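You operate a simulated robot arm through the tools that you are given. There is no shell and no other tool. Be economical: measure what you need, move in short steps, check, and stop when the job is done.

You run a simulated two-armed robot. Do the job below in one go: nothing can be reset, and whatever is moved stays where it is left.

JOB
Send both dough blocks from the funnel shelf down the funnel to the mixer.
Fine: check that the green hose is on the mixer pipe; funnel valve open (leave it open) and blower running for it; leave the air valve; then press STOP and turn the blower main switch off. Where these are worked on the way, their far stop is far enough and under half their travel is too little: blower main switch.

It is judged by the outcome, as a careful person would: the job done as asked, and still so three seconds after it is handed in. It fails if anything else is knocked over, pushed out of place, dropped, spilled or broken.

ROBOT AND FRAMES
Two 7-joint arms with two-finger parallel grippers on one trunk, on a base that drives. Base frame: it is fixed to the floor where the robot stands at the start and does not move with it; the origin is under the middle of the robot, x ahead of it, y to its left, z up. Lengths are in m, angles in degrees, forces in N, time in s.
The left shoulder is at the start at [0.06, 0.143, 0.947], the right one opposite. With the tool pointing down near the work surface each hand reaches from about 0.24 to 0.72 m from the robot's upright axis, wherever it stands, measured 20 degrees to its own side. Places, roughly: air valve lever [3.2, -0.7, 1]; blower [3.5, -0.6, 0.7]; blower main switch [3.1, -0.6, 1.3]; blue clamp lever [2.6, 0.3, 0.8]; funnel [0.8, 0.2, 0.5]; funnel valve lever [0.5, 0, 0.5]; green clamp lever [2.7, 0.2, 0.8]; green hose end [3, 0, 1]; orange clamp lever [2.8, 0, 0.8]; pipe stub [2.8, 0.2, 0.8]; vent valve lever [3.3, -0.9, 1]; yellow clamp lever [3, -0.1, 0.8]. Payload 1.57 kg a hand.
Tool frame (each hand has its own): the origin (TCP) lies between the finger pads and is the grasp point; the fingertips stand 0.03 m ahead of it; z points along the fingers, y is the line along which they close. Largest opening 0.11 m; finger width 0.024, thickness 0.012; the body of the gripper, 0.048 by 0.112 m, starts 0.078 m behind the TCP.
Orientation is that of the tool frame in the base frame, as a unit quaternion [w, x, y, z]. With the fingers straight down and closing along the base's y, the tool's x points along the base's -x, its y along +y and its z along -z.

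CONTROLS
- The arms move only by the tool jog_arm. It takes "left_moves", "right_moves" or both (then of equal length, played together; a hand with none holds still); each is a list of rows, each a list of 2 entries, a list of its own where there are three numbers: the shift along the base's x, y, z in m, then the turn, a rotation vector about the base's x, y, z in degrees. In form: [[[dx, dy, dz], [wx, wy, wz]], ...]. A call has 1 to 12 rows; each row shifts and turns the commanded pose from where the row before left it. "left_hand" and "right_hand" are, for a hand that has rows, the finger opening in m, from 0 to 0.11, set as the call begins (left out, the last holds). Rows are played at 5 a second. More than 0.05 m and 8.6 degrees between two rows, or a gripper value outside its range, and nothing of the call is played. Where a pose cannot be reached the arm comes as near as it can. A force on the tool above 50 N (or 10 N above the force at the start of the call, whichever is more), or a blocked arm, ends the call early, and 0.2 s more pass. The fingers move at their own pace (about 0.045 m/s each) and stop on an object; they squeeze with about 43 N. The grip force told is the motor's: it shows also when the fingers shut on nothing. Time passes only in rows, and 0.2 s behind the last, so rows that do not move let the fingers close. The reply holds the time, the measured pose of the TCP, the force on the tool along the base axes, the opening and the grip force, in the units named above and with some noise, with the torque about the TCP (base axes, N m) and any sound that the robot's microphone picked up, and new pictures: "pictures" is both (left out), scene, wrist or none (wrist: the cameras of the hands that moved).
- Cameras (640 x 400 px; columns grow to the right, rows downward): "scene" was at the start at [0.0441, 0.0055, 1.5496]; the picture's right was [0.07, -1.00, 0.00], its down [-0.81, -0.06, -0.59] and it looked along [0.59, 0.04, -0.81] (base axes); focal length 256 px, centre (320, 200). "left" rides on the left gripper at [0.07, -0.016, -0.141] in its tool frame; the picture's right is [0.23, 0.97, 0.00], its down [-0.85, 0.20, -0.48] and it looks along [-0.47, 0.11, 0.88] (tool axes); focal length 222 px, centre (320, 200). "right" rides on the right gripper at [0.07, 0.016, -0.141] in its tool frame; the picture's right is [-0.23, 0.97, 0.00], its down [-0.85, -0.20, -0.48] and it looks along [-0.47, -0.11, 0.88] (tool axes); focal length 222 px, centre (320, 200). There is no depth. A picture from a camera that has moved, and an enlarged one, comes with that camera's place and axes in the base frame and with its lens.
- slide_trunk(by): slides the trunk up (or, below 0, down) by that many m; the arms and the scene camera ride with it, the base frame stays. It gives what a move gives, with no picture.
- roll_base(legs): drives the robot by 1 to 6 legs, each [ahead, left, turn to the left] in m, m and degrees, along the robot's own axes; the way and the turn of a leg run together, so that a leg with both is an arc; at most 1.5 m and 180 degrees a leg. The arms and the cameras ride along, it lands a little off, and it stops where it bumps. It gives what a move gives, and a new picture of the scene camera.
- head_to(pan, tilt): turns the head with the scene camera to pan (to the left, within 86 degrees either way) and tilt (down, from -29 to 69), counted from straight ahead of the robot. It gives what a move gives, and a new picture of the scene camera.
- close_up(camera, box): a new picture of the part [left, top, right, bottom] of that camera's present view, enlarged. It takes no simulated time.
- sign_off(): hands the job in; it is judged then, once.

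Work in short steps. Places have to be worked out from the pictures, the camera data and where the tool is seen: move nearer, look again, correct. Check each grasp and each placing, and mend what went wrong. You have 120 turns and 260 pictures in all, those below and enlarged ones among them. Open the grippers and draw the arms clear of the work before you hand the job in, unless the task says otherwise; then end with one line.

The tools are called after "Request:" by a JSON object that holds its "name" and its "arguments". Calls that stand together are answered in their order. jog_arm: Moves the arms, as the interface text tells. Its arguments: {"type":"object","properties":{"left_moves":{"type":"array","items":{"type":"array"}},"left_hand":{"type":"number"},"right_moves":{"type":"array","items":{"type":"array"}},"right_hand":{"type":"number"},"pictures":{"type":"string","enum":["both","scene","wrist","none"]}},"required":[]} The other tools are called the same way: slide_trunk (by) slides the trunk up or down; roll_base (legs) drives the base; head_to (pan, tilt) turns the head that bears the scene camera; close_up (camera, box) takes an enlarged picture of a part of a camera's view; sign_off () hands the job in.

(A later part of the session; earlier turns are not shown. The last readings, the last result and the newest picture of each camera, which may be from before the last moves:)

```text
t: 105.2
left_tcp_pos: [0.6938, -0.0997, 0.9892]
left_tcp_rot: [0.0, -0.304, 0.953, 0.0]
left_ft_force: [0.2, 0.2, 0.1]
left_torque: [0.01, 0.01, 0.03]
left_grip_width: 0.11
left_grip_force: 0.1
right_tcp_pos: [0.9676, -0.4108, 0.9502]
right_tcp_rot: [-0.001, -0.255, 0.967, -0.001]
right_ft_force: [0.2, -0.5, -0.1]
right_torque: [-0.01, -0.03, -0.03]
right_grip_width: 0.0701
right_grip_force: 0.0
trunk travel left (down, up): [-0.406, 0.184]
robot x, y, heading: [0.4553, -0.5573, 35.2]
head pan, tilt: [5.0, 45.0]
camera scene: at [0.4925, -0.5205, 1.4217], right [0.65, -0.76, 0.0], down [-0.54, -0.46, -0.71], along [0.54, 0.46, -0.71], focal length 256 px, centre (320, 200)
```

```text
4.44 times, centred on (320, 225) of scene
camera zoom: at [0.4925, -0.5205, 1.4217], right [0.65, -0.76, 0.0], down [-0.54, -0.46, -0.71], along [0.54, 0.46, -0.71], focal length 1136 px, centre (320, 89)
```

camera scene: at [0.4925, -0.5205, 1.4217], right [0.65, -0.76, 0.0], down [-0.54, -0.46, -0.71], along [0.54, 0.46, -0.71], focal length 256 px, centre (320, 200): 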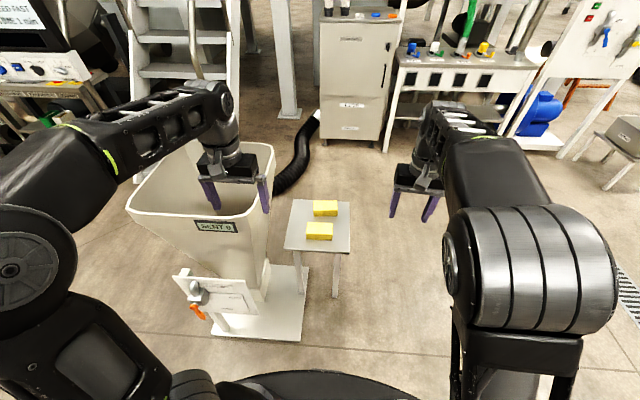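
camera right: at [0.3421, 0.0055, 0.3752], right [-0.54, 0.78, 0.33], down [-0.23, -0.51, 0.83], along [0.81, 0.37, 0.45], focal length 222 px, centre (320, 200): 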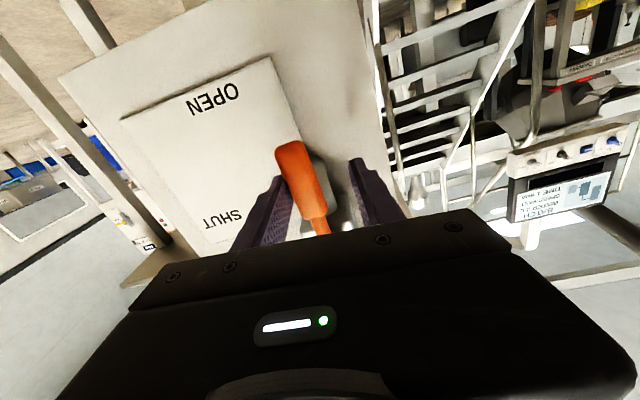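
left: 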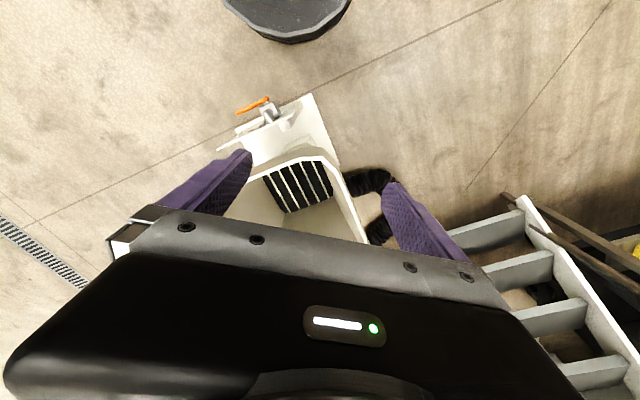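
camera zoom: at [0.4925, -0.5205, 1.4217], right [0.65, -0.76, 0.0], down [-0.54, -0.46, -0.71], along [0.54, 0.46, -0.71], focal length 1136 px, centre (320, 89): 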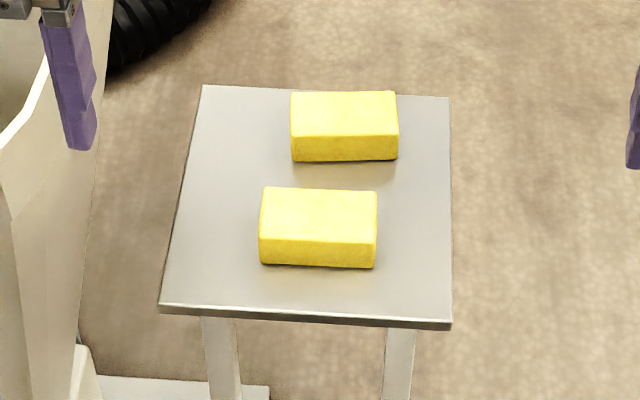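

Block1 top centre ~(0.971,-0.114), block2 ~(1.08,-0.052), long axes crosswise at heading ~40°. I come 0.07 m closer, then bring the left hand above block 1, turned so the fingers close across its short side.

Request:
{"name": "roll_base", "arguments": {"legs": [[0.07, 0, 0]]}}

Request:
{"name": "jog_arm", "arguments": {"left_moves": [[[0.022, -0.0055, 0], [0, 0, -8.55]], [[0.022, -0.0055, 0], [0, 0, -8.55]], [[0.022, -0.0055, 0], [0, 0, -8.55]], [[0.022, -0.0055, 0], [0, 0, -8.55]], [[0.022, -0.0055, 0], [0, 0, -8.55]], [[0.022, -0.0055, 0], [0, 0, -8.55]], [[0.022, -0.0055, 0], [0, 0, -8.55]], [[0.022, -0.0055, 0], [0, 0, -8.55]], [[0.022, -0.0055, -0.03], [0, 0, -8.55]], [[0.022, -0.0055, -0.04], [0, 0, -8.55]], [[0, 0, -0.04], [0, 0, 0]]], "left_hand": 0.1}}

```text
t: 106.3
left_tcp_pos: [0.7517, -0.0573, 0.9879]
left_tcp_rot: [0.0, -0.303, 0.953, 0.0]
left_ft_force: [0.1, 0.1, -0.5]
left_torque: [-0.03, 0.01, 0.01]
left_grip_width: 0.1102
left_grip_force: 0.2
right_tcp_pos: [1.0265, -0.371, 0.95]
right_tcp_rot: [-0.001, -0.255, 0.967, -0.002]
right_ft_force: [0.7, 0.3, -0.5]
right_torque: [-0.06, 0.06, -0.02]
right_grip_width: 0.0699
right_grip_force: 0.1
trunk travel left (down, up): [-0.406, 0.184]
robot x, y, heading: [0.5073, -0.5167, 35.4]
head pan, tilt: [5.0, 45.0]
camera scene: at [0.5509, -0.4791, 1.4216], right [0.65, -0.76, 0.0], down [-0.54, -0.46, -0.71], along [0.54, 0.46, -0.71], focal length 256 px, centre (320, 200)
```

scene: 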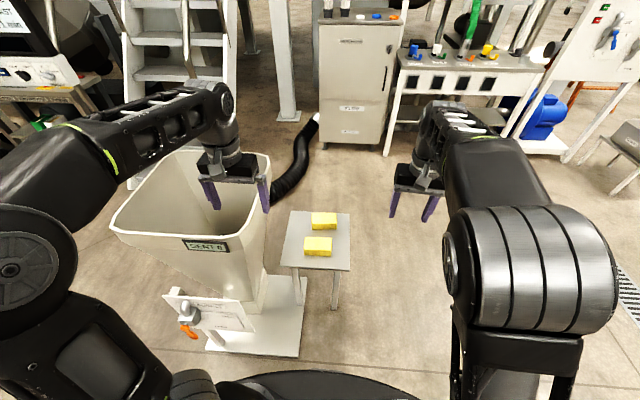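

```text
t: 108.7
left_tcp_pos: [0.8771, -0.0931, 0.8953]
left_tcp_rot: [0.022, 0.161, 0.987, 0.009]
left_ft_force: [0.0, -0.3, 0.4]
left_torque: [0.0, -0.03, -0.03]
left_grip_width: 0.0999
left_grip_force: 0.1
left hand out of reach, approached as far as the arm can: row 4, 5, 6, 7, 8
right_tcp_pos: [1.0256, -0.3712, 0.9499]
right_tcp_rot: [-0.001, -0.256, 0.967, -0.001]
right_ft_force: [0.3, 0.4, 0.6]
right_torque: [-0.01, 0.01, -0.01]
right_grip_width: 0.0701
right_grip_force: 0.1
trunk travel left (down, up): [-0.406, 0.184]
robot x, y, heading: [0.5127, -0.5153, 35.5]
head pan, tilt: [5.0, 45.0]
camera scene: at [0.5499, -0.4797, 1.4217], right [0.65, -0.76, 0.0], down [-0.54, -0.46, -0.71], along [0.54, 0.46, -0.71], focal length 256 px, centre (320, 200)
camera left: at [0.7982, -0.0874, 1.0347], right [0.09, 1.0, 0.01], down [0.85, -0.09, 0.52], along [0.52, -0.04, -0.86], focal length 222 px, centre (320, 200)
```

scene: 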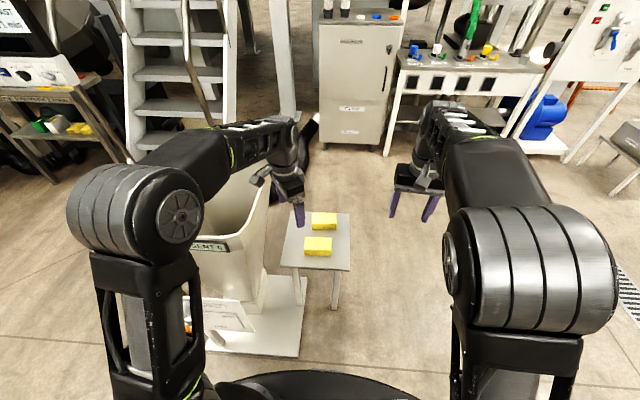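
left: 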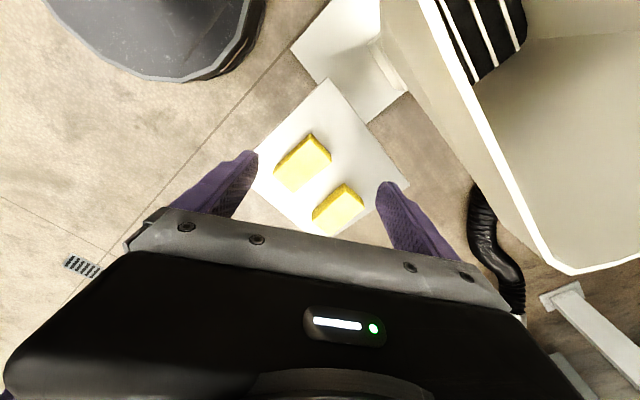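

The high posture limited reach; the hand ended at yaw short by ~31°. I lower it while finishing the turn and the shift, and fix a small tilt.

Request:
{"name": "jog_arm", "arguments": {"left_moves": [[[0.018, -0.004, -0.03], [-0.6, 2.6, 0]], [[0.02, -0.004, -0.03], [0, 0, -7.9]], [[0.02, -0.004, -0.02], [0, 0, -7.9]], [[0.018, -0.004, -0.02], [0, 0, -7.9]], [[0.018, -0.005, 0], [0, 0, -7.8]], [[0, 0, 0], [0, 0, 0]]]}}

```text
t: 110.1
left_tcp_pos: [0.9685, -0.117, 0.7947]
left_tcp_rot: [0.0, 0.423, 0.906, 0.0]
left_ft_force: [0.6, -0.4, -0.9]
left_torque: [-0.03, 0.0, -0.03]
left_grip_width: 0.1
left_grip_force: 0.1
right_tcp_pos: [1.0252, -0.3702, 0.9498]
right_tcp_rot: [-0.001, -0.255, 0.967, -0.001]
right_ft_force: [0.0, -0.8, 0.2]
right_torque: [0.02, 0.01, 0.0]
right_grip_width: 0.0699
right_grip_force: 0.1
trunk travel left (down, up): [-0.406, 0.184]
robot x, y, heading: [0.513, -0.5129, 35.2]
head pan, tilt: [5.0, 45.0]
camera scene: at [0.5498, -0.48, 1.4217], right [0.65, -0.76, 0.0], down [-0.54, -0.46, -0.71], along [0.54, 0.46, -0.71], focal length 256 px, centre (320, 200)
camera left: at [0.9112, -0.0715, 0.9379], right [0.6, 0.8, 0.0], down [0.7, -0.53, 0.48], along [0.38, -0.29, -0.88], focal length 222 px, centre (320, 200)
```

scene: 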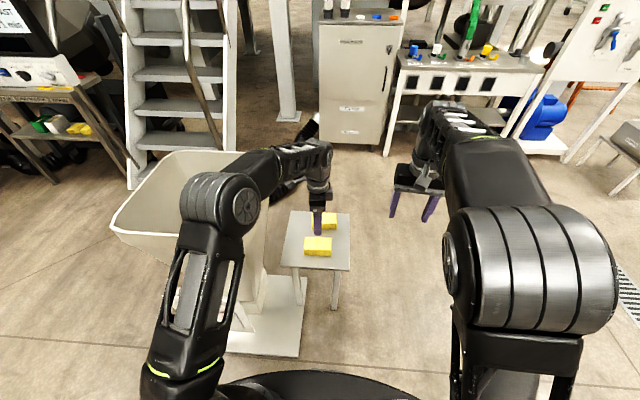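
left: 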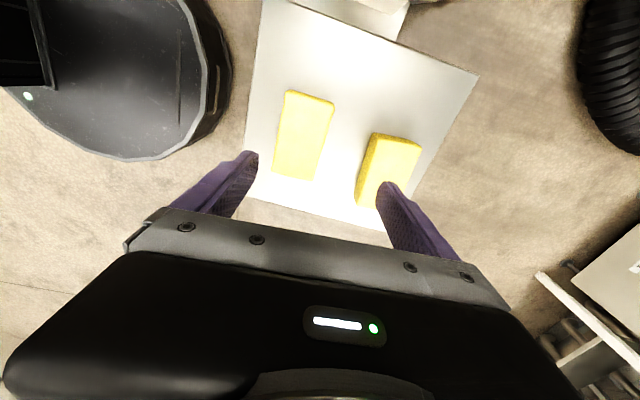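

Refined block 1 at ~(0.955,-0.127). I shift, descend to z≈0.68 and check.

Request:
{"name": "jog_arm", "arguments": {"left_moves": [[[-0.0135, -0.01, -0.035], [0, 0, 0]], [[0, 0, -0.04], [0, 0, 0]], [[0, 0, -0.04], [0, 0, 0]]]}}

Request:
{"name": "close_up", "arguments": {"camera": "scene", "box": [270, 170, 370, 280]}}

```text
t: 110.9
left_tcp_pos: [0.9546, -0.1276, 0.6803]
left_tcp_rot: [0.001, 0.421, 0.907, 0.0]
left_ft_force: [0.5, -0.5, 1.0]
left_torque: [-0.02, 0.03, 0.02]
left_grip_width: 0.0998
left_grip_force: 0.0
right_tcp_pos: [1.0265, -0.3705, 0.9506]
right_tcp_rot: [0.0, -0.255, 0.967, -0.001]
right_ft_force: [-0.2, 0.1, 0.4]
right_torque: [-0.01, -0.01, -0.01]
right_grip_width: 0.0702
right_grip_force: 0.0
trunk travel left (down, up): [-0.406, 0.184]
robot x, y, heading: [0.5085, -0.5158, 35.1]
head pan, tilt: [5.0, 45.0]
camera scene: at [0.5501, -0.4797, 1.4217], right [0.65, -0.76, 0.0], down [-0.54, -0.46, -0.71], along [0.54, 0.46, -0.71], focal length 256 px, centre (320, 200)
camera left: at [0.8964, -0.0836, 0.8232], right [0.6, 0.8, 0.0], down [0.7, -0.52, 0.48], along [0.38, -0.29, -0.88], focal length 222 px, centre (320, 200)
```

scene: 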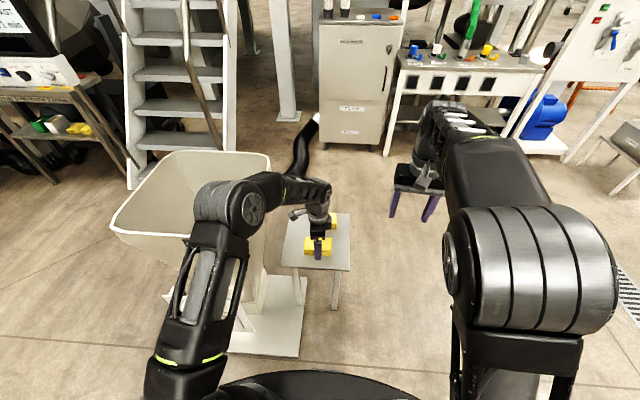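
left: 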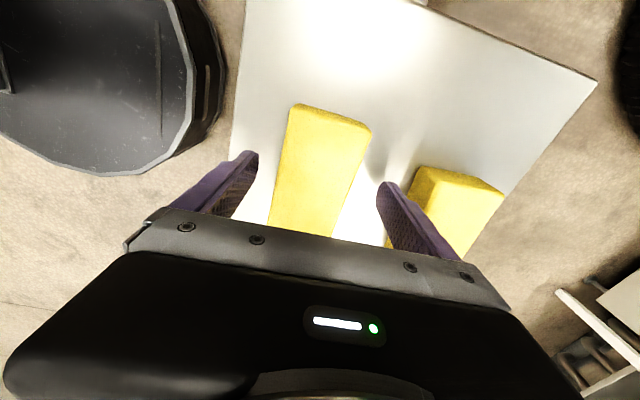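

```text
3.64 times, centred on (320, 225) of scene
camera zoom: at [0.5501, -0.4797, 1.4217], right [0.65, -0.76, 0.0], down [-0.54, -0.46, -0.71], along [0.54, 0.46, -0.71], focal length 930 px, centre (320, 109)
```

zoom: 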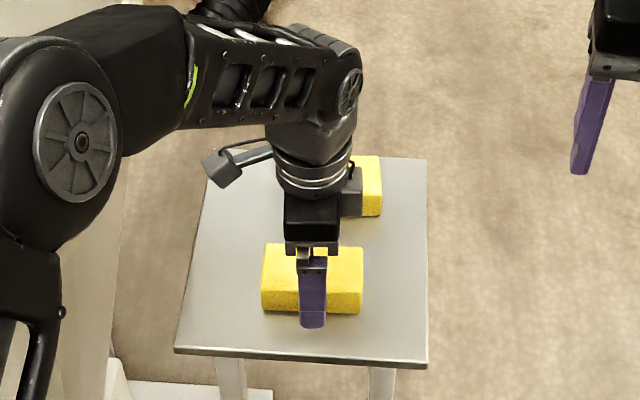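

Aligned over block 1. I descend in small steps watching force, then close.

Request:
{"name": "jog_arm", "arguments": {"left_moves": [[[0, 0, -0.015], [0, 0, 0]], [[0, 0, -0.015], [0, 0, 0]], [[0, 0, -0.01], [0, 0, 0]]], "pictures": "none"}}

Request:
{"name": "jog_arm", "arguments": {"left_moves": [[[0, 0, 0], [0, 0, 0]], [[0, 0, 0], [0, 0, 0]], [[0, 0, 0], [0, 0, 0]], [[0, 0, 0], [0, 0, 0]]], "left_hand": 0.0}}

```text
t: 111.5
left_tcp_pos: [0.9561, -0.1258, 0.6659]
left_tcp_rot: [0.003, 0.421, 0.907, 0.004]
left_ft_force: [-9.0, -0.6, 28.9]
left_torque: [-0.97, 1.81, -0.34]
left_grip_width: 0.1066
left_grip_force: 3.5
right_tcp_pos: [1.0246, -0.3716, 0.952]
right_tcp_rot: [-0.001, -0.255, 0.967, -0.001]
right_ft_force: [0.4, -0.1, 0.3]
right_torque: [-0.01, -0.01, -0.01]
right_grip_width: 0.07
right_grip_force: 0.0
trunk travel left (down, up): [-0.406, 0.184]
robot x, y, heading: [0.5098, -0.5174, 35.3]
head pan, tilt: [5.0, 45.0]
stopped in row 2 (left hand): the force on the tool passed its limit at 66 N (the readings are from after the stop); the commanded pose is now the measured one
```

```text
t: 112.1
left_tcp_pos: [0.9553, -0.1286, 0.6652]
left_tcp_rot: [0.001, 0.422, 0.907, -0.001]
left_ft_force: [-6.9, -4.9, 41.5]
left_torque: [-1.13, 2.02, 0.04]
left_grip_width: 0.0636
left_grip_force: 6.1
right_tcp_pos: [1.024, -0.3728, 0.9509]
right_tcp_rot: [-0.001, -0.256, 0.967, 0.0]
right_ft_force: [0.4, -0.3, -1.1]
right_torque: [-0.01, 0.06, -0.04]
right_grip_width: 0.0704
right_grip_force: 0.1
trunk travel left (down, up): [-0.406, 0.184]
robot x, y, heading: [0.5092, -0.5138, 35.4]
head pan, tilt: [5.0, 45.0]
stopped in row 3 (left hand): the force on the tool passed its limit at 52 N (the readings are from after the stop); the commanded pose is now the measured one
camera scene: at [0.5482, -0.4813, 1.4216], right [0.65, -0.76, 0.0], down [-0.54, -0.46, -0.71], along [0.54, 0.46, -0.71], focal length 256 px, centre (320, 200)
camera left: at [0.8969, -0.0845, 0.8078], right [0.6, 0.8, 0.0], down [0.7, -0.52, 0.48], along [0.38, -0.29, -0.88], focal length 222 px, centre (320, 200)
```

scene: 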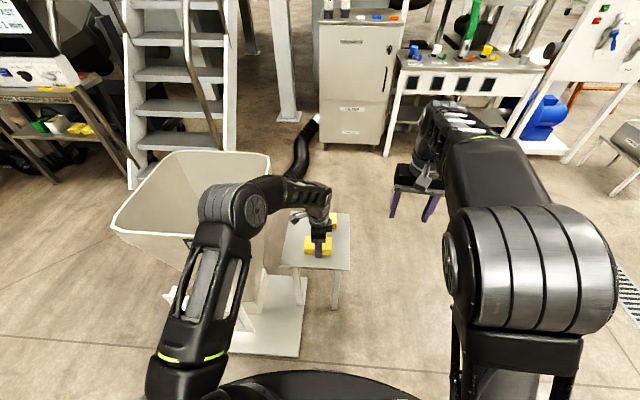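
left: 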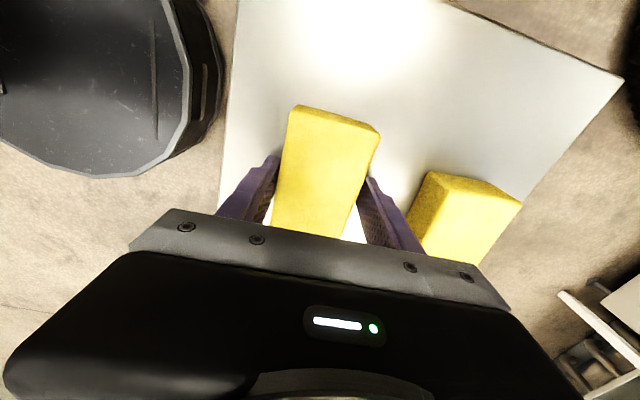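

The tips touched the shelf (shelf top ~0.635). I raise 6 mm and close fully.

Request:
{"name": "jog_arm", "arguments": {"left_moves": [[[0, 0, 0.006], [0, 0, 0]], [[0, 0, 0.0], [0, 0, 0]], [[0, 0, 0], [0, 0, 0]], [[0, 0, 0], [0, 0, 0]]], "left_hand": 0.0, "pictures": "wrist"}}

```text
t: 113.1
left_tcp_pos: [0.9548, -0.1261, 0.6684]
left_tcp_rot: [0.0, 0.422, 0.907, -0.001]
left_ft_force: [0.4, -0.1, -2.1]
left_torque: [0.0, 0.02, 0.04]
left_grip_width: 0.0575
left_grip_force: 43.3
right_tcp_pos: [1.0255, -0.3709, 0.9501]
right_tcp_rot: [-0.001, -0.255, 0.967, -0.001]
right_ft_force: [-0.5, -0.1, -0.6]
right_torque: [-0.02, 0.01, -0.05]
right_grip_width: 0.0699
right_grip_force: 0.0
trunk travel left (down, up): [-0.406, 0.184]
robot x, y, heading: [0.5116, -0.5159, 35.4]
head pan, tilt: [5.0, 45.0]
camera left: at [0.8967, -0.0828, 0.8109], right [0.6, 0.8, 0.0], down [0.7, -0.52, 0.48], along [0.38, -0.29, -0.88], focal length 222 px, centre (320, 200)
```

left: 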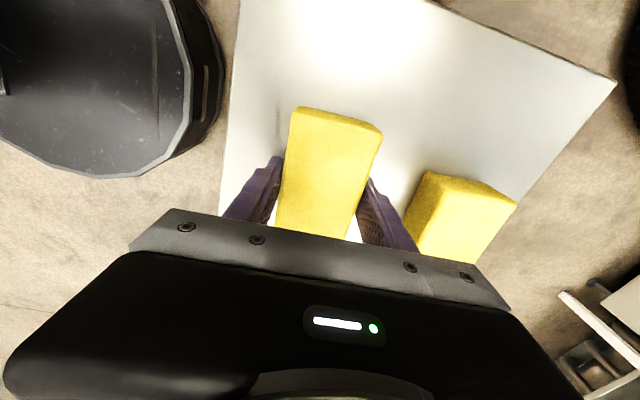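

Firm grip (57.5 mm, 43 N). I lift with the arm and the trunk to clear the rim (0.85).

Request:
{"name": "jog_arm", "arguments": {"left_moves": [[[0, 0, 0.03], [0, 0, 0]], [[0, 0, 0.03], [0, 0, 0]], [[0, 0, 0.03], [0, 0, 0]], [[0, 0, 0.02], [0, 0, 0]]], "pictures": "none"}}

Request:
{"name": "slide_trunk", "arguments": {"by": 0.18}}

Request:
{"name": "roll_base", "arguments": {"legs": [[0, 0.2, 0]]}}

```text
t: 114.1
left_tcp_pos: [0.9546, -0.1263, 0.7762]
left_tcp_rot: [-0.001, 0.422, 0.907, -0.001]
left_ft_force: [0.1, 0.4, 0.2]
left_torque: [-0.01, -0.02, 0.0]
left_grip_width: 0.0
left_grip_force: 21.0
right_tcp_pos: [1.0257, -0.371, 0.9503]
right_tcp_rot: [0.0, -0.255, 0.967, 0.0]
right_ft_force: [0.4, -0.3, -0.3]
right_torque: [-0.02, 0.01, 0.0]
right_grip_width: 0.0702
right_grip_force: 0.0
trunk travel left (down, up): [-0.406, 0.184]
robot x, y, heading: [0.5094, -0.5139, 35.4]
head pan, tilt: [5.0, 45.0]
```

```text
t: 116.1
left_tcp_pos: [0.9553, -0.1269, 0.9578]
left_tcp_rot: [0.0, 0.422, 0.907, -0.001]
left_ft_force: [-0.4, 0.6, 0.0]
left_torque: [0.0, -0.04, 0.01]
left_grip_width: 0.0
left_grip_force: 21.4
right_tcp_pos: [1.0253, -0.3714, 1.1296]
right_tcp_rot: [-0.001, -0.255, 0.967, -0.001]
right_ft_force: [0.2, 0.5, -0.2]
right_torque: [0.01, 0.01, 0.02]
right_grip_width: 0.0699
right_grip_force: 0.0
trunk travel left (down, up): [-0.586, 0.004]
robot x, y, heading: [0.5109, -0.5121, 35.3]
head pan, tilt: [5.0, 45.0]
```

```text
t: 117.7
left_tcp_pos: [0.8389, 0.0355, 0.9581]
left_tcp_rot: [0.001, 0.421, 0.907, -0.001]
left_ft_force: [-0.1, 0.4, 0.2]
left_torque: [-0.02, -0.04, 0.01]
left_grip_width: 0.0001
left_grip_force: 21.2
right_tcp_pos: [0.9086, -0.2078, 1.1303]
right_tcp_rot: [0.0, -0.256, 0.967, -0.002]
right_ft_force: [0.8, 0.5, -0.1]
right_torque: [-0.04, -0.01, 0.01]
right_grip_width: 0.0699
right_grip_force: 0.0
trunk travel left (down, up): [-0.586, 0.004]
robot x, y, heading: [0.3953, -0.3518, 35.1]
head pan, tilt: [5.0, 45.0]
camera scene: at [0.4332, -0.316, 1.6017], right [0.65, -0.76, 0.0], down [-0.54, -0.46, -0.71], along [0.54, 0.46, -0.71], focal length 256 px, centre (320, 200)
```

scene: 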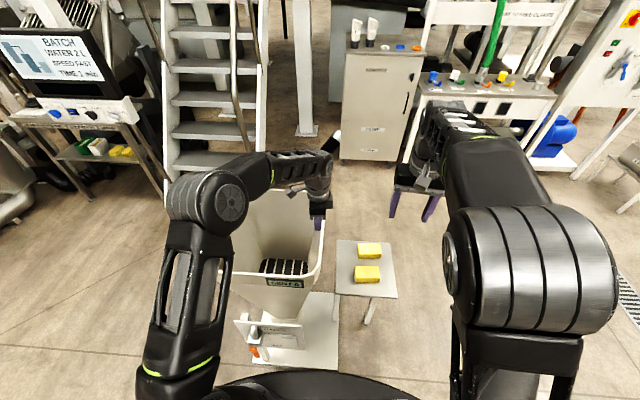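

The block slipped out of the grip and stayed on the shelf. A close-up to re-measure heights.

Request:
{"name": "close_up", "arguments": {"camera": "scene", "box": [320, 230, 410, 310]}}

```text
5.00 times, centred on (365, 270) of scene
camera zoom: at [0.4332, -0.316, 1.6017], right [0.65, -0.76, 0.0], down [-0.54, -0.46, -0.71], along [0.54, 0.46, -0.71], focal length 1278 px, centre (95, -150)
```

zoom: 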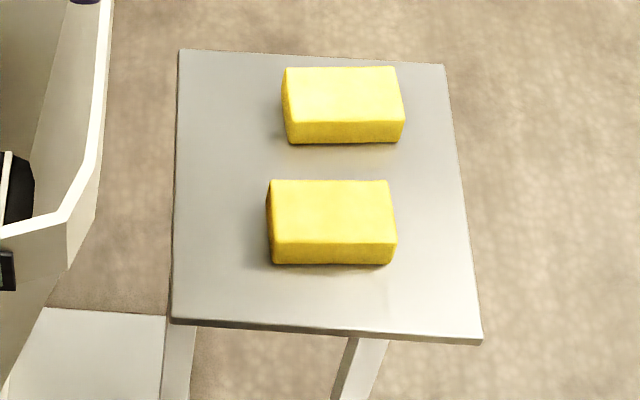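

Blocks' tops come out at ~0.67, everything aligned, so it slipped by friction or a brisk lift. I return to the block, regrip as low as possible, and lift slowly.

Request:
{"name": "roll_base", "arguments": {"legs": [[0, -0.2, 0]]}}

Request:
{"name": "jog_arm", "arguments": {"left_moves": [[[0, 0, -0.04], [0, 0, 0]], [[0, 0, -0.04], [0, 0, 0]], [[0, 0, -0.04], [0, 0, 0]], [[0, 0, -0.04], [0, 0, 0]], [[0, 0, -0.04], [0, 0, 0]]], "left_hand": 0.09}}

```text
t: 119.3
left_tcp_pos: [0.9545, -0.126, 0.9581]
left_tcp_rot: [-0.001, 0.421, 0.907, 0.0]
left_ft_force: [-0.1, 0.1, 0.5]
left_torque: [0.07, 0.05, 0.03]
left_grip_width: 0.0
left_grip_force: 20.9
right_tcp_pos: [1.0251, -0.3697, 1.1307]
right_tcp_rot: [-0.001, -0.256, 0.967, -0.001]
right_ft_force: [-0.1, -0.5, -0.7]
right_torque: [0.01, 0.01, -0.01]
right_grip_width: 0.07
right_grip_force: 0.0
trunk travel left (down, up): [-0.586, 0.004]
robot x, y, heading: [0.5116, -0.5151, 35.6]
head pan, tilt: [5.0, 45.0]
camera scene: at [0.5497, -0.4801, 1.6017], right [0.65, -0.76, 0.0], down [-0.54, -0.46, -0.71], along [0.54, 0.46, -0.71], focal length 256 px, centre (320, 200)
```

scene: 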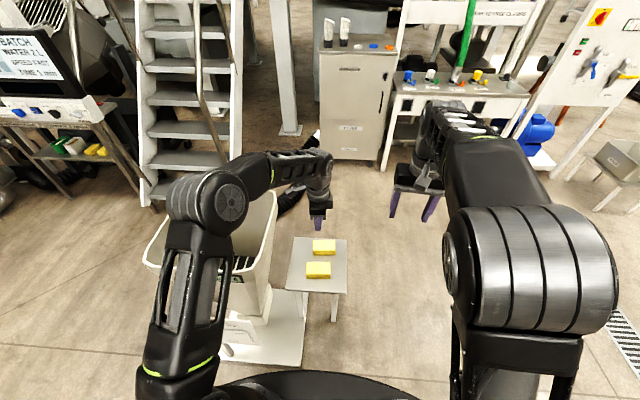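

```text
t: 120.5
left_tcp_pos: [0.9557, -0.1247, 0.7568]
left_tcp_rot: [0.0, 0.421, 0.907, -0.001]
left_ft_force: [0.3, 0.9, 0.1]
left_torque: [-0.03, 0.01, 0.0]
left_grip_width: 0.0898
left_grip_force: 0.2
right_tcp_pos: [1.0239, -0.3688, 1.1294]
right_tcp_rot: [0.0, -0.256, 0.967, -0.001]
right_ft_force: [0.3, -0.9, 0.2]
right_torque: [-0.02, 0.0, 0.02]
right_grip_width: 0.0702
right_grip_force: 0.1
trunk travel left (down, up): [-0.586, 0.004]
robot x, y, heading: [0.5071, -0.5148, 35.5]
head pan, tilt: [5.0, 45.0]
camera scene: at [0.5494, -0.4785, 1.6017], right [0.65, -0.76, 0.0], down [-0.54, -0.46, -0.71], along [0.54, 0.46, -0.71], focal length 256 px, centre (320, 200)
camera left: at [0.8975, -0.0809, 0.9005], right [0.6, 0.8, 0.0], down [0.7, -0.52, 0.48], along [0.38, -0.29, -0.88], focal length 222 px, centre (320, 200)
```

scene: 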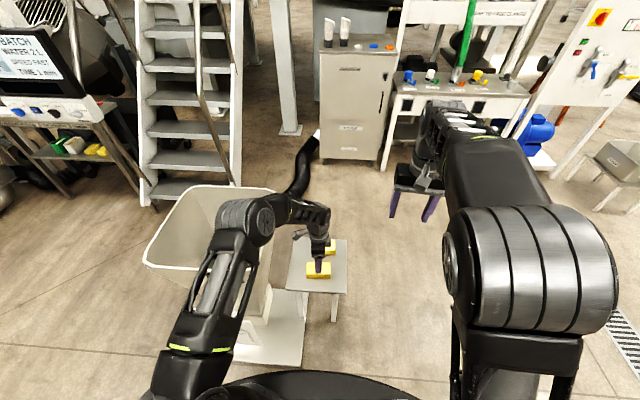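
left: 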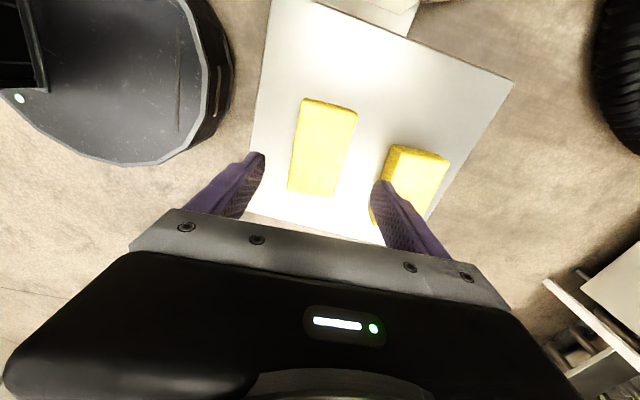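

Aligned again. Descend to just above the shelf and close with a long dwell.

Request:
{"name": "jog_arm", "arguments": {"left_moves": [[[-0.002, -0.001, -0.035], [0, 0, 0]], [[0, 0, -0.035], [0, 0, 0]], [[0, 0, -0.01], [0, 0, 0]], [[0, 0, -0.005], [0, 0, 0]], [[0, 0, -0.004], [0, 0, 0]]], "pictures": "none"}}

```text
t: 121.7
left_tcp_pos: [0.9526, -0.127, 0.6698]
left_tcp_rot: [0.0, 0.421, 0.907, 0.0]
left_ft_force: [0.2, 0.4, 0.0]
left_torque: [-0.02, 0.02, 0.04]
left_grip_width: 0.09
left_grip_force: 0.1
right_tcp_pos: [1.0243, -0.37, 1.1298]
right_tcp_rot: [-0.001, -0.256, 0.967, -0.001]
right_ft_force: [0.4, 0.6, -0.4]
right_torque: [-0.02, -0.03, 0.01]
right_grip_width: 0.0703
right_grip_force: 0.1
trunk travel left (down, up): [-0.586, 0.004]
robot x, y, heading: [0.5102, -0.517, 35.5]
head pan, tilt: [5.0, 45.0]
```

No contact yet at 0.670; probing down in 3 mm steps.

Request:
{"name": "jog_arm", "arguments": {"left_moves": [[[0, 0, -0.003], [0, 0, 0]], [[0, 0, -0.003], [0, 0, 0]], [[0, 0, -0.003], [0, 0, 0]], [[0, 0, -0.003], [0, 0, 0]]], "pictures": "wrist"}}

```text
t: 122.6
left_tcp_pos: [0.9557, -0.1244, 0.6654]
left_tcp_rot: [0.001, 0.421, 0.907, 0.002]
left_ft_force: [-7.0, -1.5, 28.6]
left_torque: [-1.03, 1.61, -0.31]
left_grip_width: 0.0965
left_grip_force: 3.3
right_tcp_pos: [1.0236, -0.3697, 1.1315]
right_tcp_rot: [0.0, -0.256, 0.967, -0.001]
right_ft_force: [0.1, -0.1, -0.5]
right_torque: [0.0, 0.05, -0.01]
right_grip_width: 0.0702
right_grip_force: 0.1
trunk travel left (down, up): [-0.586, 0.004]
robot x, y, heading: [0.5092, -0.515, 35.6]
head pan, tilt: [5.0, 45.0]
stopped in row 4 (left hand): the force on the tool passed its limit at 56 N (the readings are from after the stop); the commanded pose is now the measured one
camera left: at [0.8974, -0.081, 0.808], right [0.6, 0.8, 0.01], down [0.7, -0.53, 0.48], along [0.39, -0.28, -0.88], focal length 222 px, centre (320, 200)
```

left: 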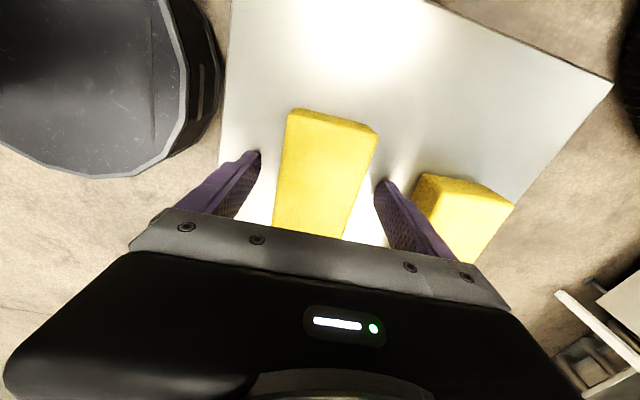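

Contact (front finger on the shelf) at ~0.666. Raise 2 mm, close, dwell, then lift very slowly 1 cm and look.

Request:
{"name": "jog_arm", "arguments": {"left_moves": [[[0, 0, 0.003], [0, 0, 0]], [[0, 0, 0], [0, 0, 0]], [[0, 0, 0], [0, 0, 0]], [[0, 0, 0], [0, 0, 0]], [[0, 0, 0], [0, 0, 0]], [[0, 0, 0], [0, 0, 0]], [[0, 0, 0], [0, 0, 0]]], "left_hand": 0.0, "pictures": "none"}}

Request:
{"name": "jog_arm", "arguments": {"left_moves": [[[0, 0, 0.002], [0, 0, 0]], [[0, 0, 0.002], [0, 0, 0]], [[0, 0, 0.003], [0, 0, 0]], [[0, 0, 0.003], [0, 0, 0]], [[0, 0, 0.003], [0, 0, 0]]]}}

Request:
{"name": "close_up", "arguments": {"camera": "scene", "box": [270, 220, 370, 300]}}

```text
t: 124.2
left_tcp_pos: [0.9569, -0.1229, 0.6657]
left_tcp_rot: [0.002, 0.421, 0.907, 0.002]
left_ft_force: [-1.0, -1.8, 1.5]
left_torque: [-0.3, -0.02, -0.05]
left_grip_width: 0.0577
left_grip_force: 42.5
right_tcp_pos: [1.025, -0.3695, 1.1293]
right_tcp_rot: [-0.001, -0.256, 0.967, 0.0]
right_ft_force: [-0.5, -0.4, -0.8]
right_torque: [0.0, 0.01, -0.02]
right_grip_width: 0.0699
right_grip_force: 0.0
trunk travel left (down, up): [-0.586, 0.004]
robot x, y, heading: [0.511, -0.5133, 35.5]
head pan, tilt: [5.0, 45.0]
```

```text
t: 125.4
left_tcp_pos: [0.9556, -0.1257, 0.6791]
left_tcp_rot: [0.001, 0.422, 0.907, 0.002]
left_ft_force: [-0.3, -0.4, -3.0]
left_torque: [0.0, 0.01, 0.03]
left_grip_width: 0.0575
left_grip_force: 43.5
right_tcp_pos: [1.0241, -0.369, 1.1294]
right_tcp_rot: [-0.001, -0.256, 0.967, 0.0]
right_ft_force: [0.2, 0.6, -0.4]
right_torque: [0.02, -0.01, -0.01]
right_grip_width: 0.07
right_grip_force: 0.0
trunk travel left (down, up): [-0.586, 0.004]
robot x, y, heading: [0.5072, -0.518, 35.5]
head pan, tilt: [5.0, 45.0]
camera scene: at [0.5489, -0.4788, 1.6016], right [0.65, -0.76, 0.0], down [-0.54, -0.46, -0.71], along [0.54, 0.46, -0.71], focal length 256 px, centre (320, 200)
camera left: at [0.8972, -0.0816, 0.8206], right [0.6, 0.8, 0.0], down [0.7, -0.53, 0.48], along [0.39, -0.28, -0.88], focal length 222 px, centre (320, 200)
```

scene: 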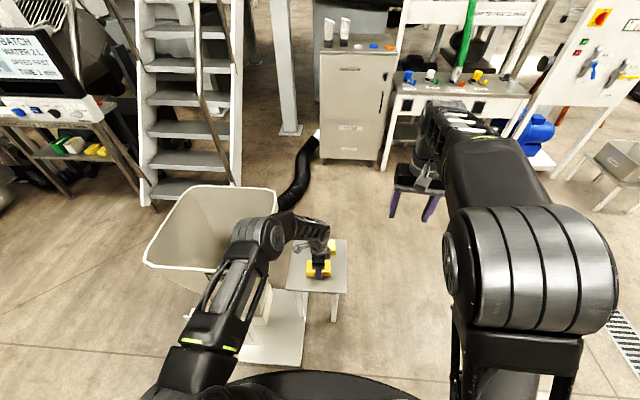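
left: 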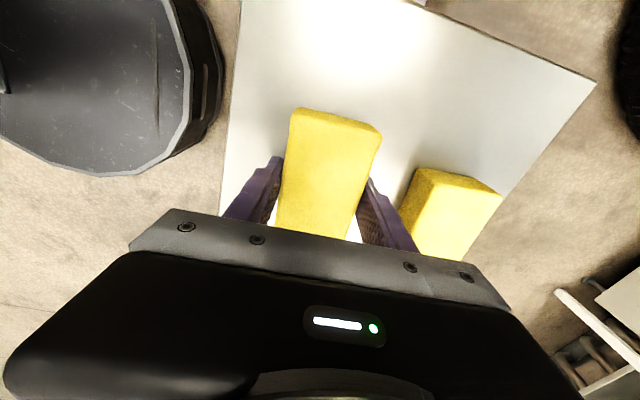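

```text
5.00 times, centred on (320, 260) of scene
camera zoom: at [0.5489, -0.4788, 1.6016], right [0.65, -0.76, 0.0], down [-0.54, -0.46, -0.71], along [0.54, 0.46, -0.71], focal length 1278 px, centre (320, -100)
```

zoom: 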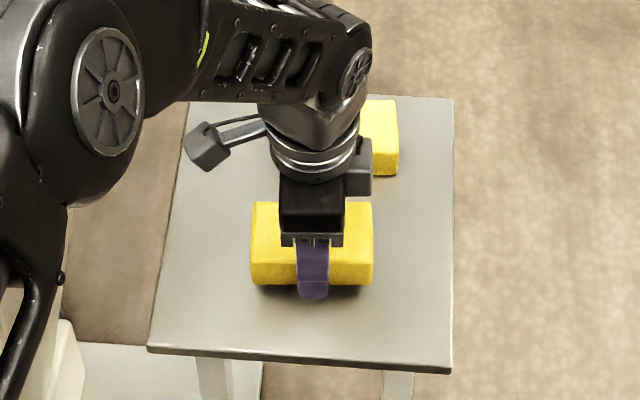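

Block is lifted (shadow under it, 3 N weight). I continue slowly.

Request:
{"name": "jog_arm", "arguments": {"left_moves": [[[0, 0, 0.004], [0, 0, 0]], [[0, 0, 0.006], [0, 0, 0]], [[0, 0, 0.008], [0, 0, 0]], [[0, 0, 0.01], [0, 0, 0]], [[0, 0, 0.012], [0, 0, 0]], [[0, 0, 0.014], [0, 0, 0]], [[0, 0, 0.014], [0, 0, 0]], [[0, 0, 0.014], [0, 0, 0]], [[0, 0, 0.014], [0, 0, 0]], [[0, 0, 0.014], [0, 0, 0]], [[0, 0, 0.01], [0, 0, 0]], [[0, 0, 0.005], [0, 0, 0]]]}}

```text
t: 128.0
left_tcp_pos: [0.9561, -0.124, 0.8021]
left_tcp_rot: [0.002, 0.42, 0.907, 0.002]
left_ft_force: [-0.3, 1.4, -3.0]
left_torque: [-0.01, -0.01, 0.04]
left_grip_width: 0.0577
left_grip_force: 43.4
right_tcp_pos: [1.0246, -0.3688, 1.1306]
right_tcp_rot: [-0.001, -0.256, 0.967, -0.001]
right_ft_force: [0.0, -0.1, -0.4]
right_torque: [0.04, 0.0, 0.0]
right_grip_width: 0.0701
right_grip_force: 0.1
trunk travel left (down, up): [-0.586, 0.004]
robot x, y, heading: [0.5106, -0.5175, 35.4]
head pan, tilt: [5.0, 45.0]
camera scene: at [0.5489, -0.4788, 1.6016], right [0.65, -0.76, 0.0], down [-0.54, -0.46, -0.71], along [0.54, 0.46, -0.71], focal length 256 px, centre (320, 200)
camera left: at [0.8977, -0.081, 0.9456], right [0.6, 0.8, 0.0], down [0.7, -0.53, 0.48], along [0.39, -0.28, -0.88], focal length 222 px, centre (320, 200)
```

scene: 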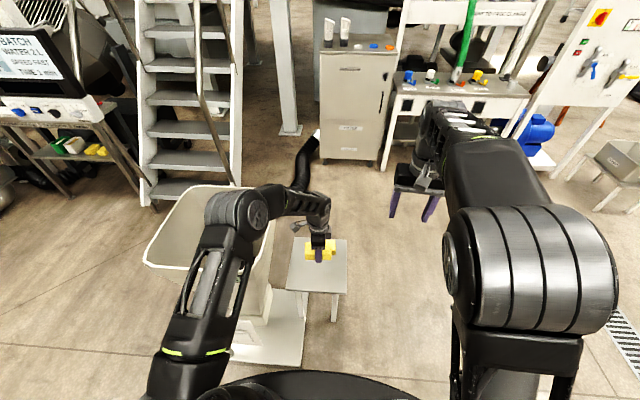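
left: 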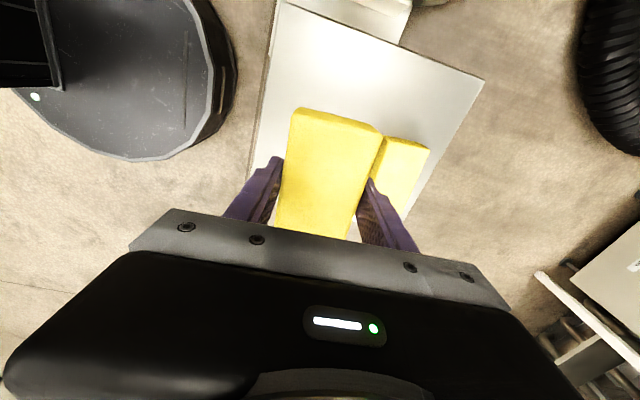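

Holding well. Lift further to ~0.96.

Request:
{"name": "jog_arm", "arguments": {"left_moves": [[[0, 0, 0.006], [0, 0, 0]], [[0, 0, 0.012], [0, 0, 0]], [[0, 0, 0.015], [0, 0, 0]], [[0, 0, 0.016], [0, 0, 0]], [[0, 0, 0.016], [0, 0, 0]], [[0, 0, 0.016], [0, 0, 0]], [[0, 0, 0.016], [0, 0, 0]], [[0, 0, 0.016], [0, 0, 0]], [[0, 0, 0.016], [0, 0, 0]], [[0, 0, 0.015], [0, 0, 0]], [[0, 0, 0.01], [0, 0, 0]], [[0, 0, 0.005], [0, 0, 0]]], "pictures": "none"}}

Request:
{"name": "roll_base", "arguments": {"legs": [[0, 0.2, 0]]}}

```text
t: 130.6
left_tcp_pos: [0.9539, -0.1246, 0.9625]
left_tcp_rot: [0.001, 0.421, 0.907, 0.001]
left_ft_force: [-1.5, 0.2, -2.6]
left_torque: [0.01, -0.01, -0.03]
left_grip_width: 0.0575
left_grip_force: 42.5
right_tcp_pos: [1.0251, -0.3702, 1.1302]
right_tcp_rot: [-0.001, -0.255, 0.967, -0.001]
right_ft_force: [0.7, 1.0, -0.6]
right_torque: [0.02, 0.05, -0.03]
right_grip_width: 0.0701
right_grip_force: 0.0
trunk travel left (down, up): [-0.586, 0.004]
robot x, y, heading: [0.5113, -0.5147, 35.1]
head pan, tilt: [5.0, 45.0]
```

```text
t: 132.2
left_tcp_pos: [0.841, 0.0354, 0.9614]
left_tcp_rot: [0.002, 0.423, 0.906, 0.0]
left_ft_force: [-0.2, 0.6, -2.6]
left_torque: [0.02, -0.01, -0.01]
left_grip_width: 0.0577
left_grip_force: 43.3
right_tcp_pos: [0.9117, -0.2087, 1.1313]
right_tcp_rot: [-0.001, -0.254, 0.967, -0.001]
right_ft_force: [0.2, 0.2, 0.6]
right_torque: [-0.05, 0.0, 0.03]
right_grip_width: 0.07
right_grip_force: 0.0
trunk travel left (down, up): [-0.586, 0.004]
robot x, y, heading: [0.3964, -0.3554, 35.4]
head pan, tilt: [5.0, 45.0]
camera scene: at [0.434, -0.3166, 1.6016], right [0.65, -0.76, 0.0], down [-0.54, -0.46, -0.71], along [0.54, 0.46, -0.71], focal length 256 px, centre (320, 200)
```

scene: 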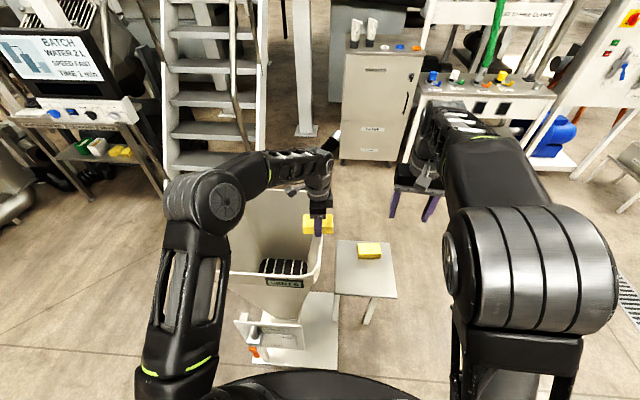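

Block is still held. I move it over the funnel's middle.

Request:
{"name": "jog_arm", "arguments": {"left_moves": [[[-0.004, 0.009, 0], [0, 0, 0]], [[-0.008, 0.018, 0], [0, 0, 0]], [[-0.009, 0.02, 0], [0, 0, 0]], [[-0.009, 0.02, 0], [0, 0, 0]], [[-0.009, 0.02, 0], [0, 0, 0]], [[-0.009, 0.02, 0], [0, 0, 0]], [[-0.009, 0.02, 0], [0, 0, 0]], [[-0.008, 0.018, 0], [0, 0, 0]], [[-0.003, 0.008, 0], [0, 0, 0]]]}}

```text
t: 134.2
left_tcp_pos: [0.7735, 0.1882, 0.9613]
left_tcp_rot: [0.001, 0.422, 0.906, 0.002]
left_ft_force: [-0.5, 0.3, -2.4]
left_torque: [-0.03, -0.02, 0.01]
left_grip_width: 0.0577
left_grip_force: 43.1
right_tcp_pos: [0.9112, -0.2087, 1.1307]
right_tcp_rot: [-0.001, -0.254, 0.967, -0.001]
right_ft_force: [-0.8, 0.3, 0.1]
right_torque: [0.0, -0.01, 0.0]
right_grip_width: 0.0701
right_grip_force: 0.1
trunk travel left (down, up): [-0.586, 0.004]
robot x, y, heading: [0.3954, -0.3553, 35.4]
head pan, tilt: [5.0, 45.0]
camera scene: at [0.4349, -0.3176, 1.6016], right [0.65, -0.76, 0.0], down [-0.54, -0.46, -0.71], along [0.54, 0.46, -0.71], focal length 256 px, centre (320, 200)
camera left: at [0.715, 0.2315, 1.1041], right [0.6, 0.8, 0.0], down [0.7, -0.53, 0.48], along [0.39, -0.29, -0.88], focal length 222 px, centre (320, 200)
```

scene: 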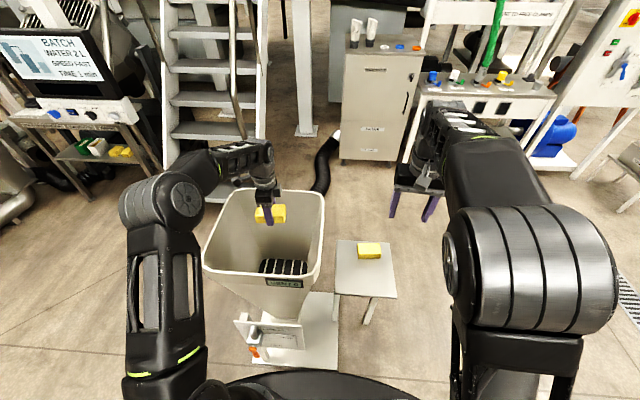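
left: 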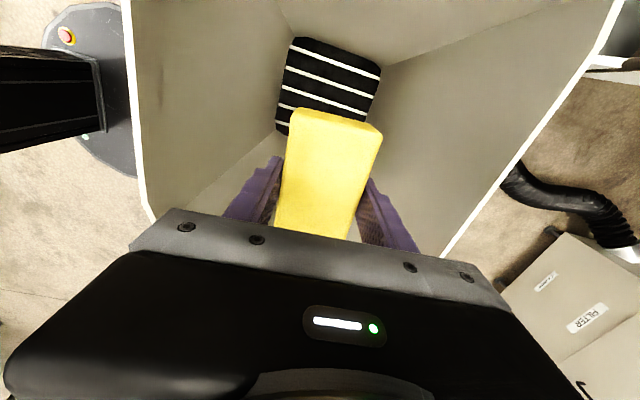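

The grille lies a little further; I shift 3 cm more, lower 8 cm into the mouth and release.

Request:
{"name": "jog_arm", "arguments": {"left_moves": [[[-0.003, 0.01, -0.015], [0, 0, 0]], [[-0.004, 0.01, -0.02], [0, 0, 0]], [[-0.003, 0.01, -0.02], [0, 0, 0]], [[0, 0, -0.02], [0, 0, 0]], [[0, 0, -0.005], [0, 0, 0]]], "pictures": "wrist"}}

Request:
{"name": "jog_arm", "arguments": {"left_moves": [[[0, 0, 0], [0, 0, 0]], [[0, 0, 0], [0, 0, 0]], [[0, 0, 0], [0, 0, 0]], [[0, 0, 0], [0, 0, 0]], [[0, 0, 0], [0, 0, 0]]], "left_hand": 0.1}}

```text
t: 135.4
left_tcp_pos: [0.7634, 0.2171, 0.8825]
left_tcp_rot: [0.001, 0.421, 0.907, 0.001]
left_ft_force: [-0.9, 0.2, -2.1]
left_torque: [0.01, 0.02, 0.0]
left_grip_width: 0.0579
left_grip_force: 42.9
right_tcp_pos: [0.9099, -0.2089, 1.1308]
right_tcp_rot: [0.0, -0.254, 0.967, -0.001]
right_ft_force: [0.3, 0.7, -0.7]
right_torque: [0.06, -0.01, 0.03]
right_grip_width: 0.07
right_grip_force: 0.0
trunk travel left (down, up): [-0.586, 0.004]
robot x, y, heading: [0.3966, -0.353, 35.4]
head pan, tilt: [5.0, 45.0]
camera left: at [0.7054, 0.2615, 1.0245], right [0.6, 0.8, 0.0], down [0.7, -0.53, 0.48], along [0.39, -0.29, -0.88], focal length 222 px, centre (320, 200)
```

left: 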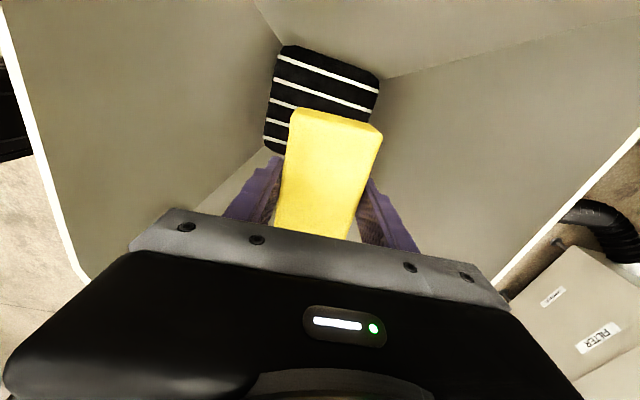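

```text
t: 136.6
left_tcp_pos: [0.7643, 0.2171, 0.8817]
left_tcp_rot: [0.001, 0.422, 0.906, 0.002]
left_ft_force: [0.9, -0.4, -0.4]
left_torque: [-0.03, -0.02, -0.01]
left_grip_width: 0.0999
left_grip_force: 0.0
right_tcp_pos: [0.91, -0.2097, 1.13]
right_tcp_rot: [-0.001, -0.254, 0.967, 0.0]
right_ft_force: [1.0, -0.1, -0.5]
right_torque: [0.03, 0.0, 0.02]
right_grip_width: 0.0699
right_grip_force: 0.1
trunk travel left (down, up): [-0.586, 0.004]
robot x, y, heading: [0.3985, -0.3526, 35.5]
head pan, tilt: [5.0, 45.0]
camera scene: at [0.4347, -0.3179, 1.6017], right [0.65, -0.76, 0.0], down [-0.54, -0.46, -0.71], along [0.54, 0.46, -0.71], focal length 256 px, centre (320, 200)
camera left: at [0.7055, 0.2611, 1.0247], right [0.6, 0.8, 0.0], down [0.7, -0.53, 0.48], along [0.39, -0.29, -0.88], focal length 222 px, centre (320, 200)
```

scene: 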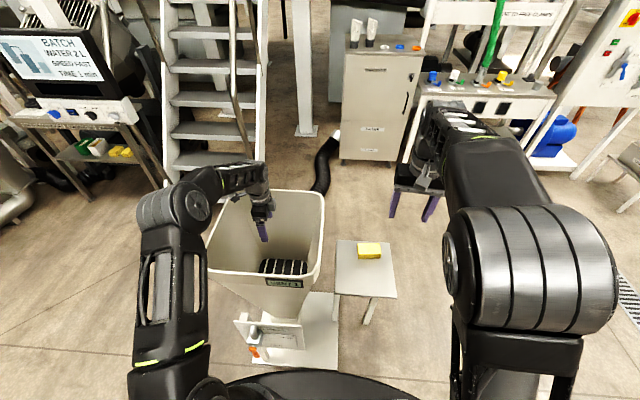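
left: 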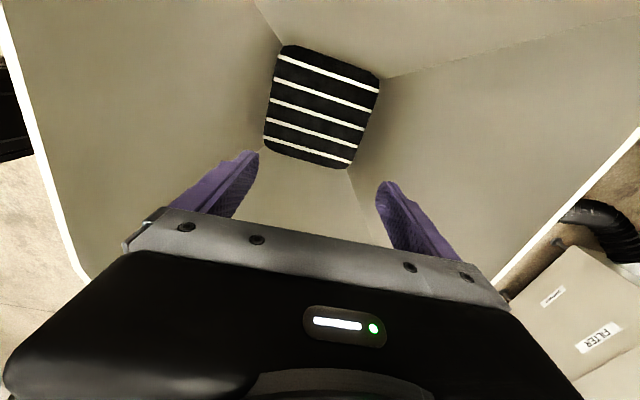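

The block is gone down. I check the counter on the funnel.

Request:
{"name": "close_up", "arguments": {"camera": "scene", "box": [230, 230, 400, 370]}}

```text
2.86 times, centred on (315, 300) of scene
camera zoom: at [0.4347, -0.3179, 1.6017], right [0.65, -0.76, 0.0], down [-0.54, -0.46, -0.71], along [0.54, 0.46, -0.71], focal length 730 px, centre (334, -86)
```

zoom: 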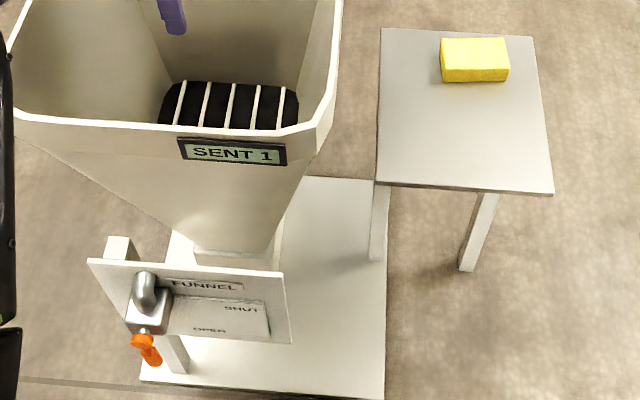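

SENT 1. Now back out for the second block at ~(1.06,-0.071).

Request:
{"name": "jog_arm", "arguments": {"left_moves": [[[0, 0, 0.04], [0, 0, 0]], [[0, 0, 0.04], [0, 0, 0]], [[0.015, -0.036, 0], [0, 0, 0]], [[0.015, -0.036, 0], [0, 0, 0]], [[0.016, -0.038, 0], [0, 0, 0]], [[0.015, -0.036, 0], [0, 0, 0]], [[0.015, -0.036, 0], [0, 0, 0]]], "left_hand": 0.09, "pictures": "none"}}

Request:
{"name": "roll_base", "arguments": {"legs": [[0, -0.2, 0], [0.04, 0, 0]]}}

```text
t: 138.2
left_tcp_pos: [0.8395, 0.0339, 0.9621]
left_tcp_rot: [0.001, 0.422, 0.907, 0.002]
left_ft_force: [0.7, 0.8, 0.6]
left_torque: [0.01, 0.02, 0.0]
left_grip_width: 0.0901
left_grip_force: 0.0
right_tcp_pos: [0.9109, -0.2097, 1.1309]
right_tcp_rot: [-0.001, -0.255, 0.967, 0.0]
right_ft_force: [0.7, 0.1, 0.1]
right_torque: [-0.01, 0.03, 0.0]
right_grip_width: 0.0698
right_grip_force: 0.1
trunk travel left (down, up): [-0.586, 0.004]
robot x, y, heading: [0.3993, -0.3506, 35.4]
head pan, tilt: [5.0, 45.0]
```

```text
t: 140.3
left_tcp_pos: [0.9901, -0.1075, 0.961]
left_tcp_rot: [0.0, 0.424, 0.906, 0.001]
left_ft_force: [0.5, -0.1, -1.1]
left_torque: [-0.02, 0.05, -0.01]
left_grip_width: 0.09
left_grip_force: 0.0
right_tcp_pos: [1.0618, -0.3515, 1.1299]
right_tcp_rot: [-0.001, -0.251, 0.968, -0.001]
right_ft_force: [1.1, 0.2, 0.1]
right_torque: [-0.01, 0.02, -0.03]
right_grip_width: 0.0699
right_grip_force: 0.0
trunk travel left (down, up): [-0.586, 0.004]
robot x, y, heading: [0.5434, -0.4949, 35.0]
head pan, tilt: [5.0, 45.0]
camera scene: at [0.5855, -0.4574, 1.6015], right [0.64, -0.77, 0.0], down [-0.54, -0.46, -0.71], along [0.54, 0.45, -0.71], focal length 256 px, centre (320, 200)
```

scene: 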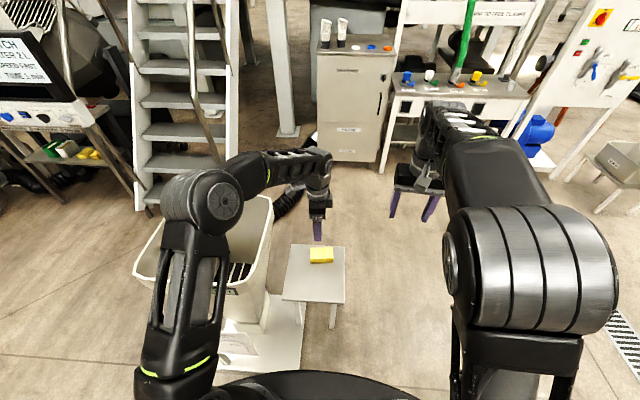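

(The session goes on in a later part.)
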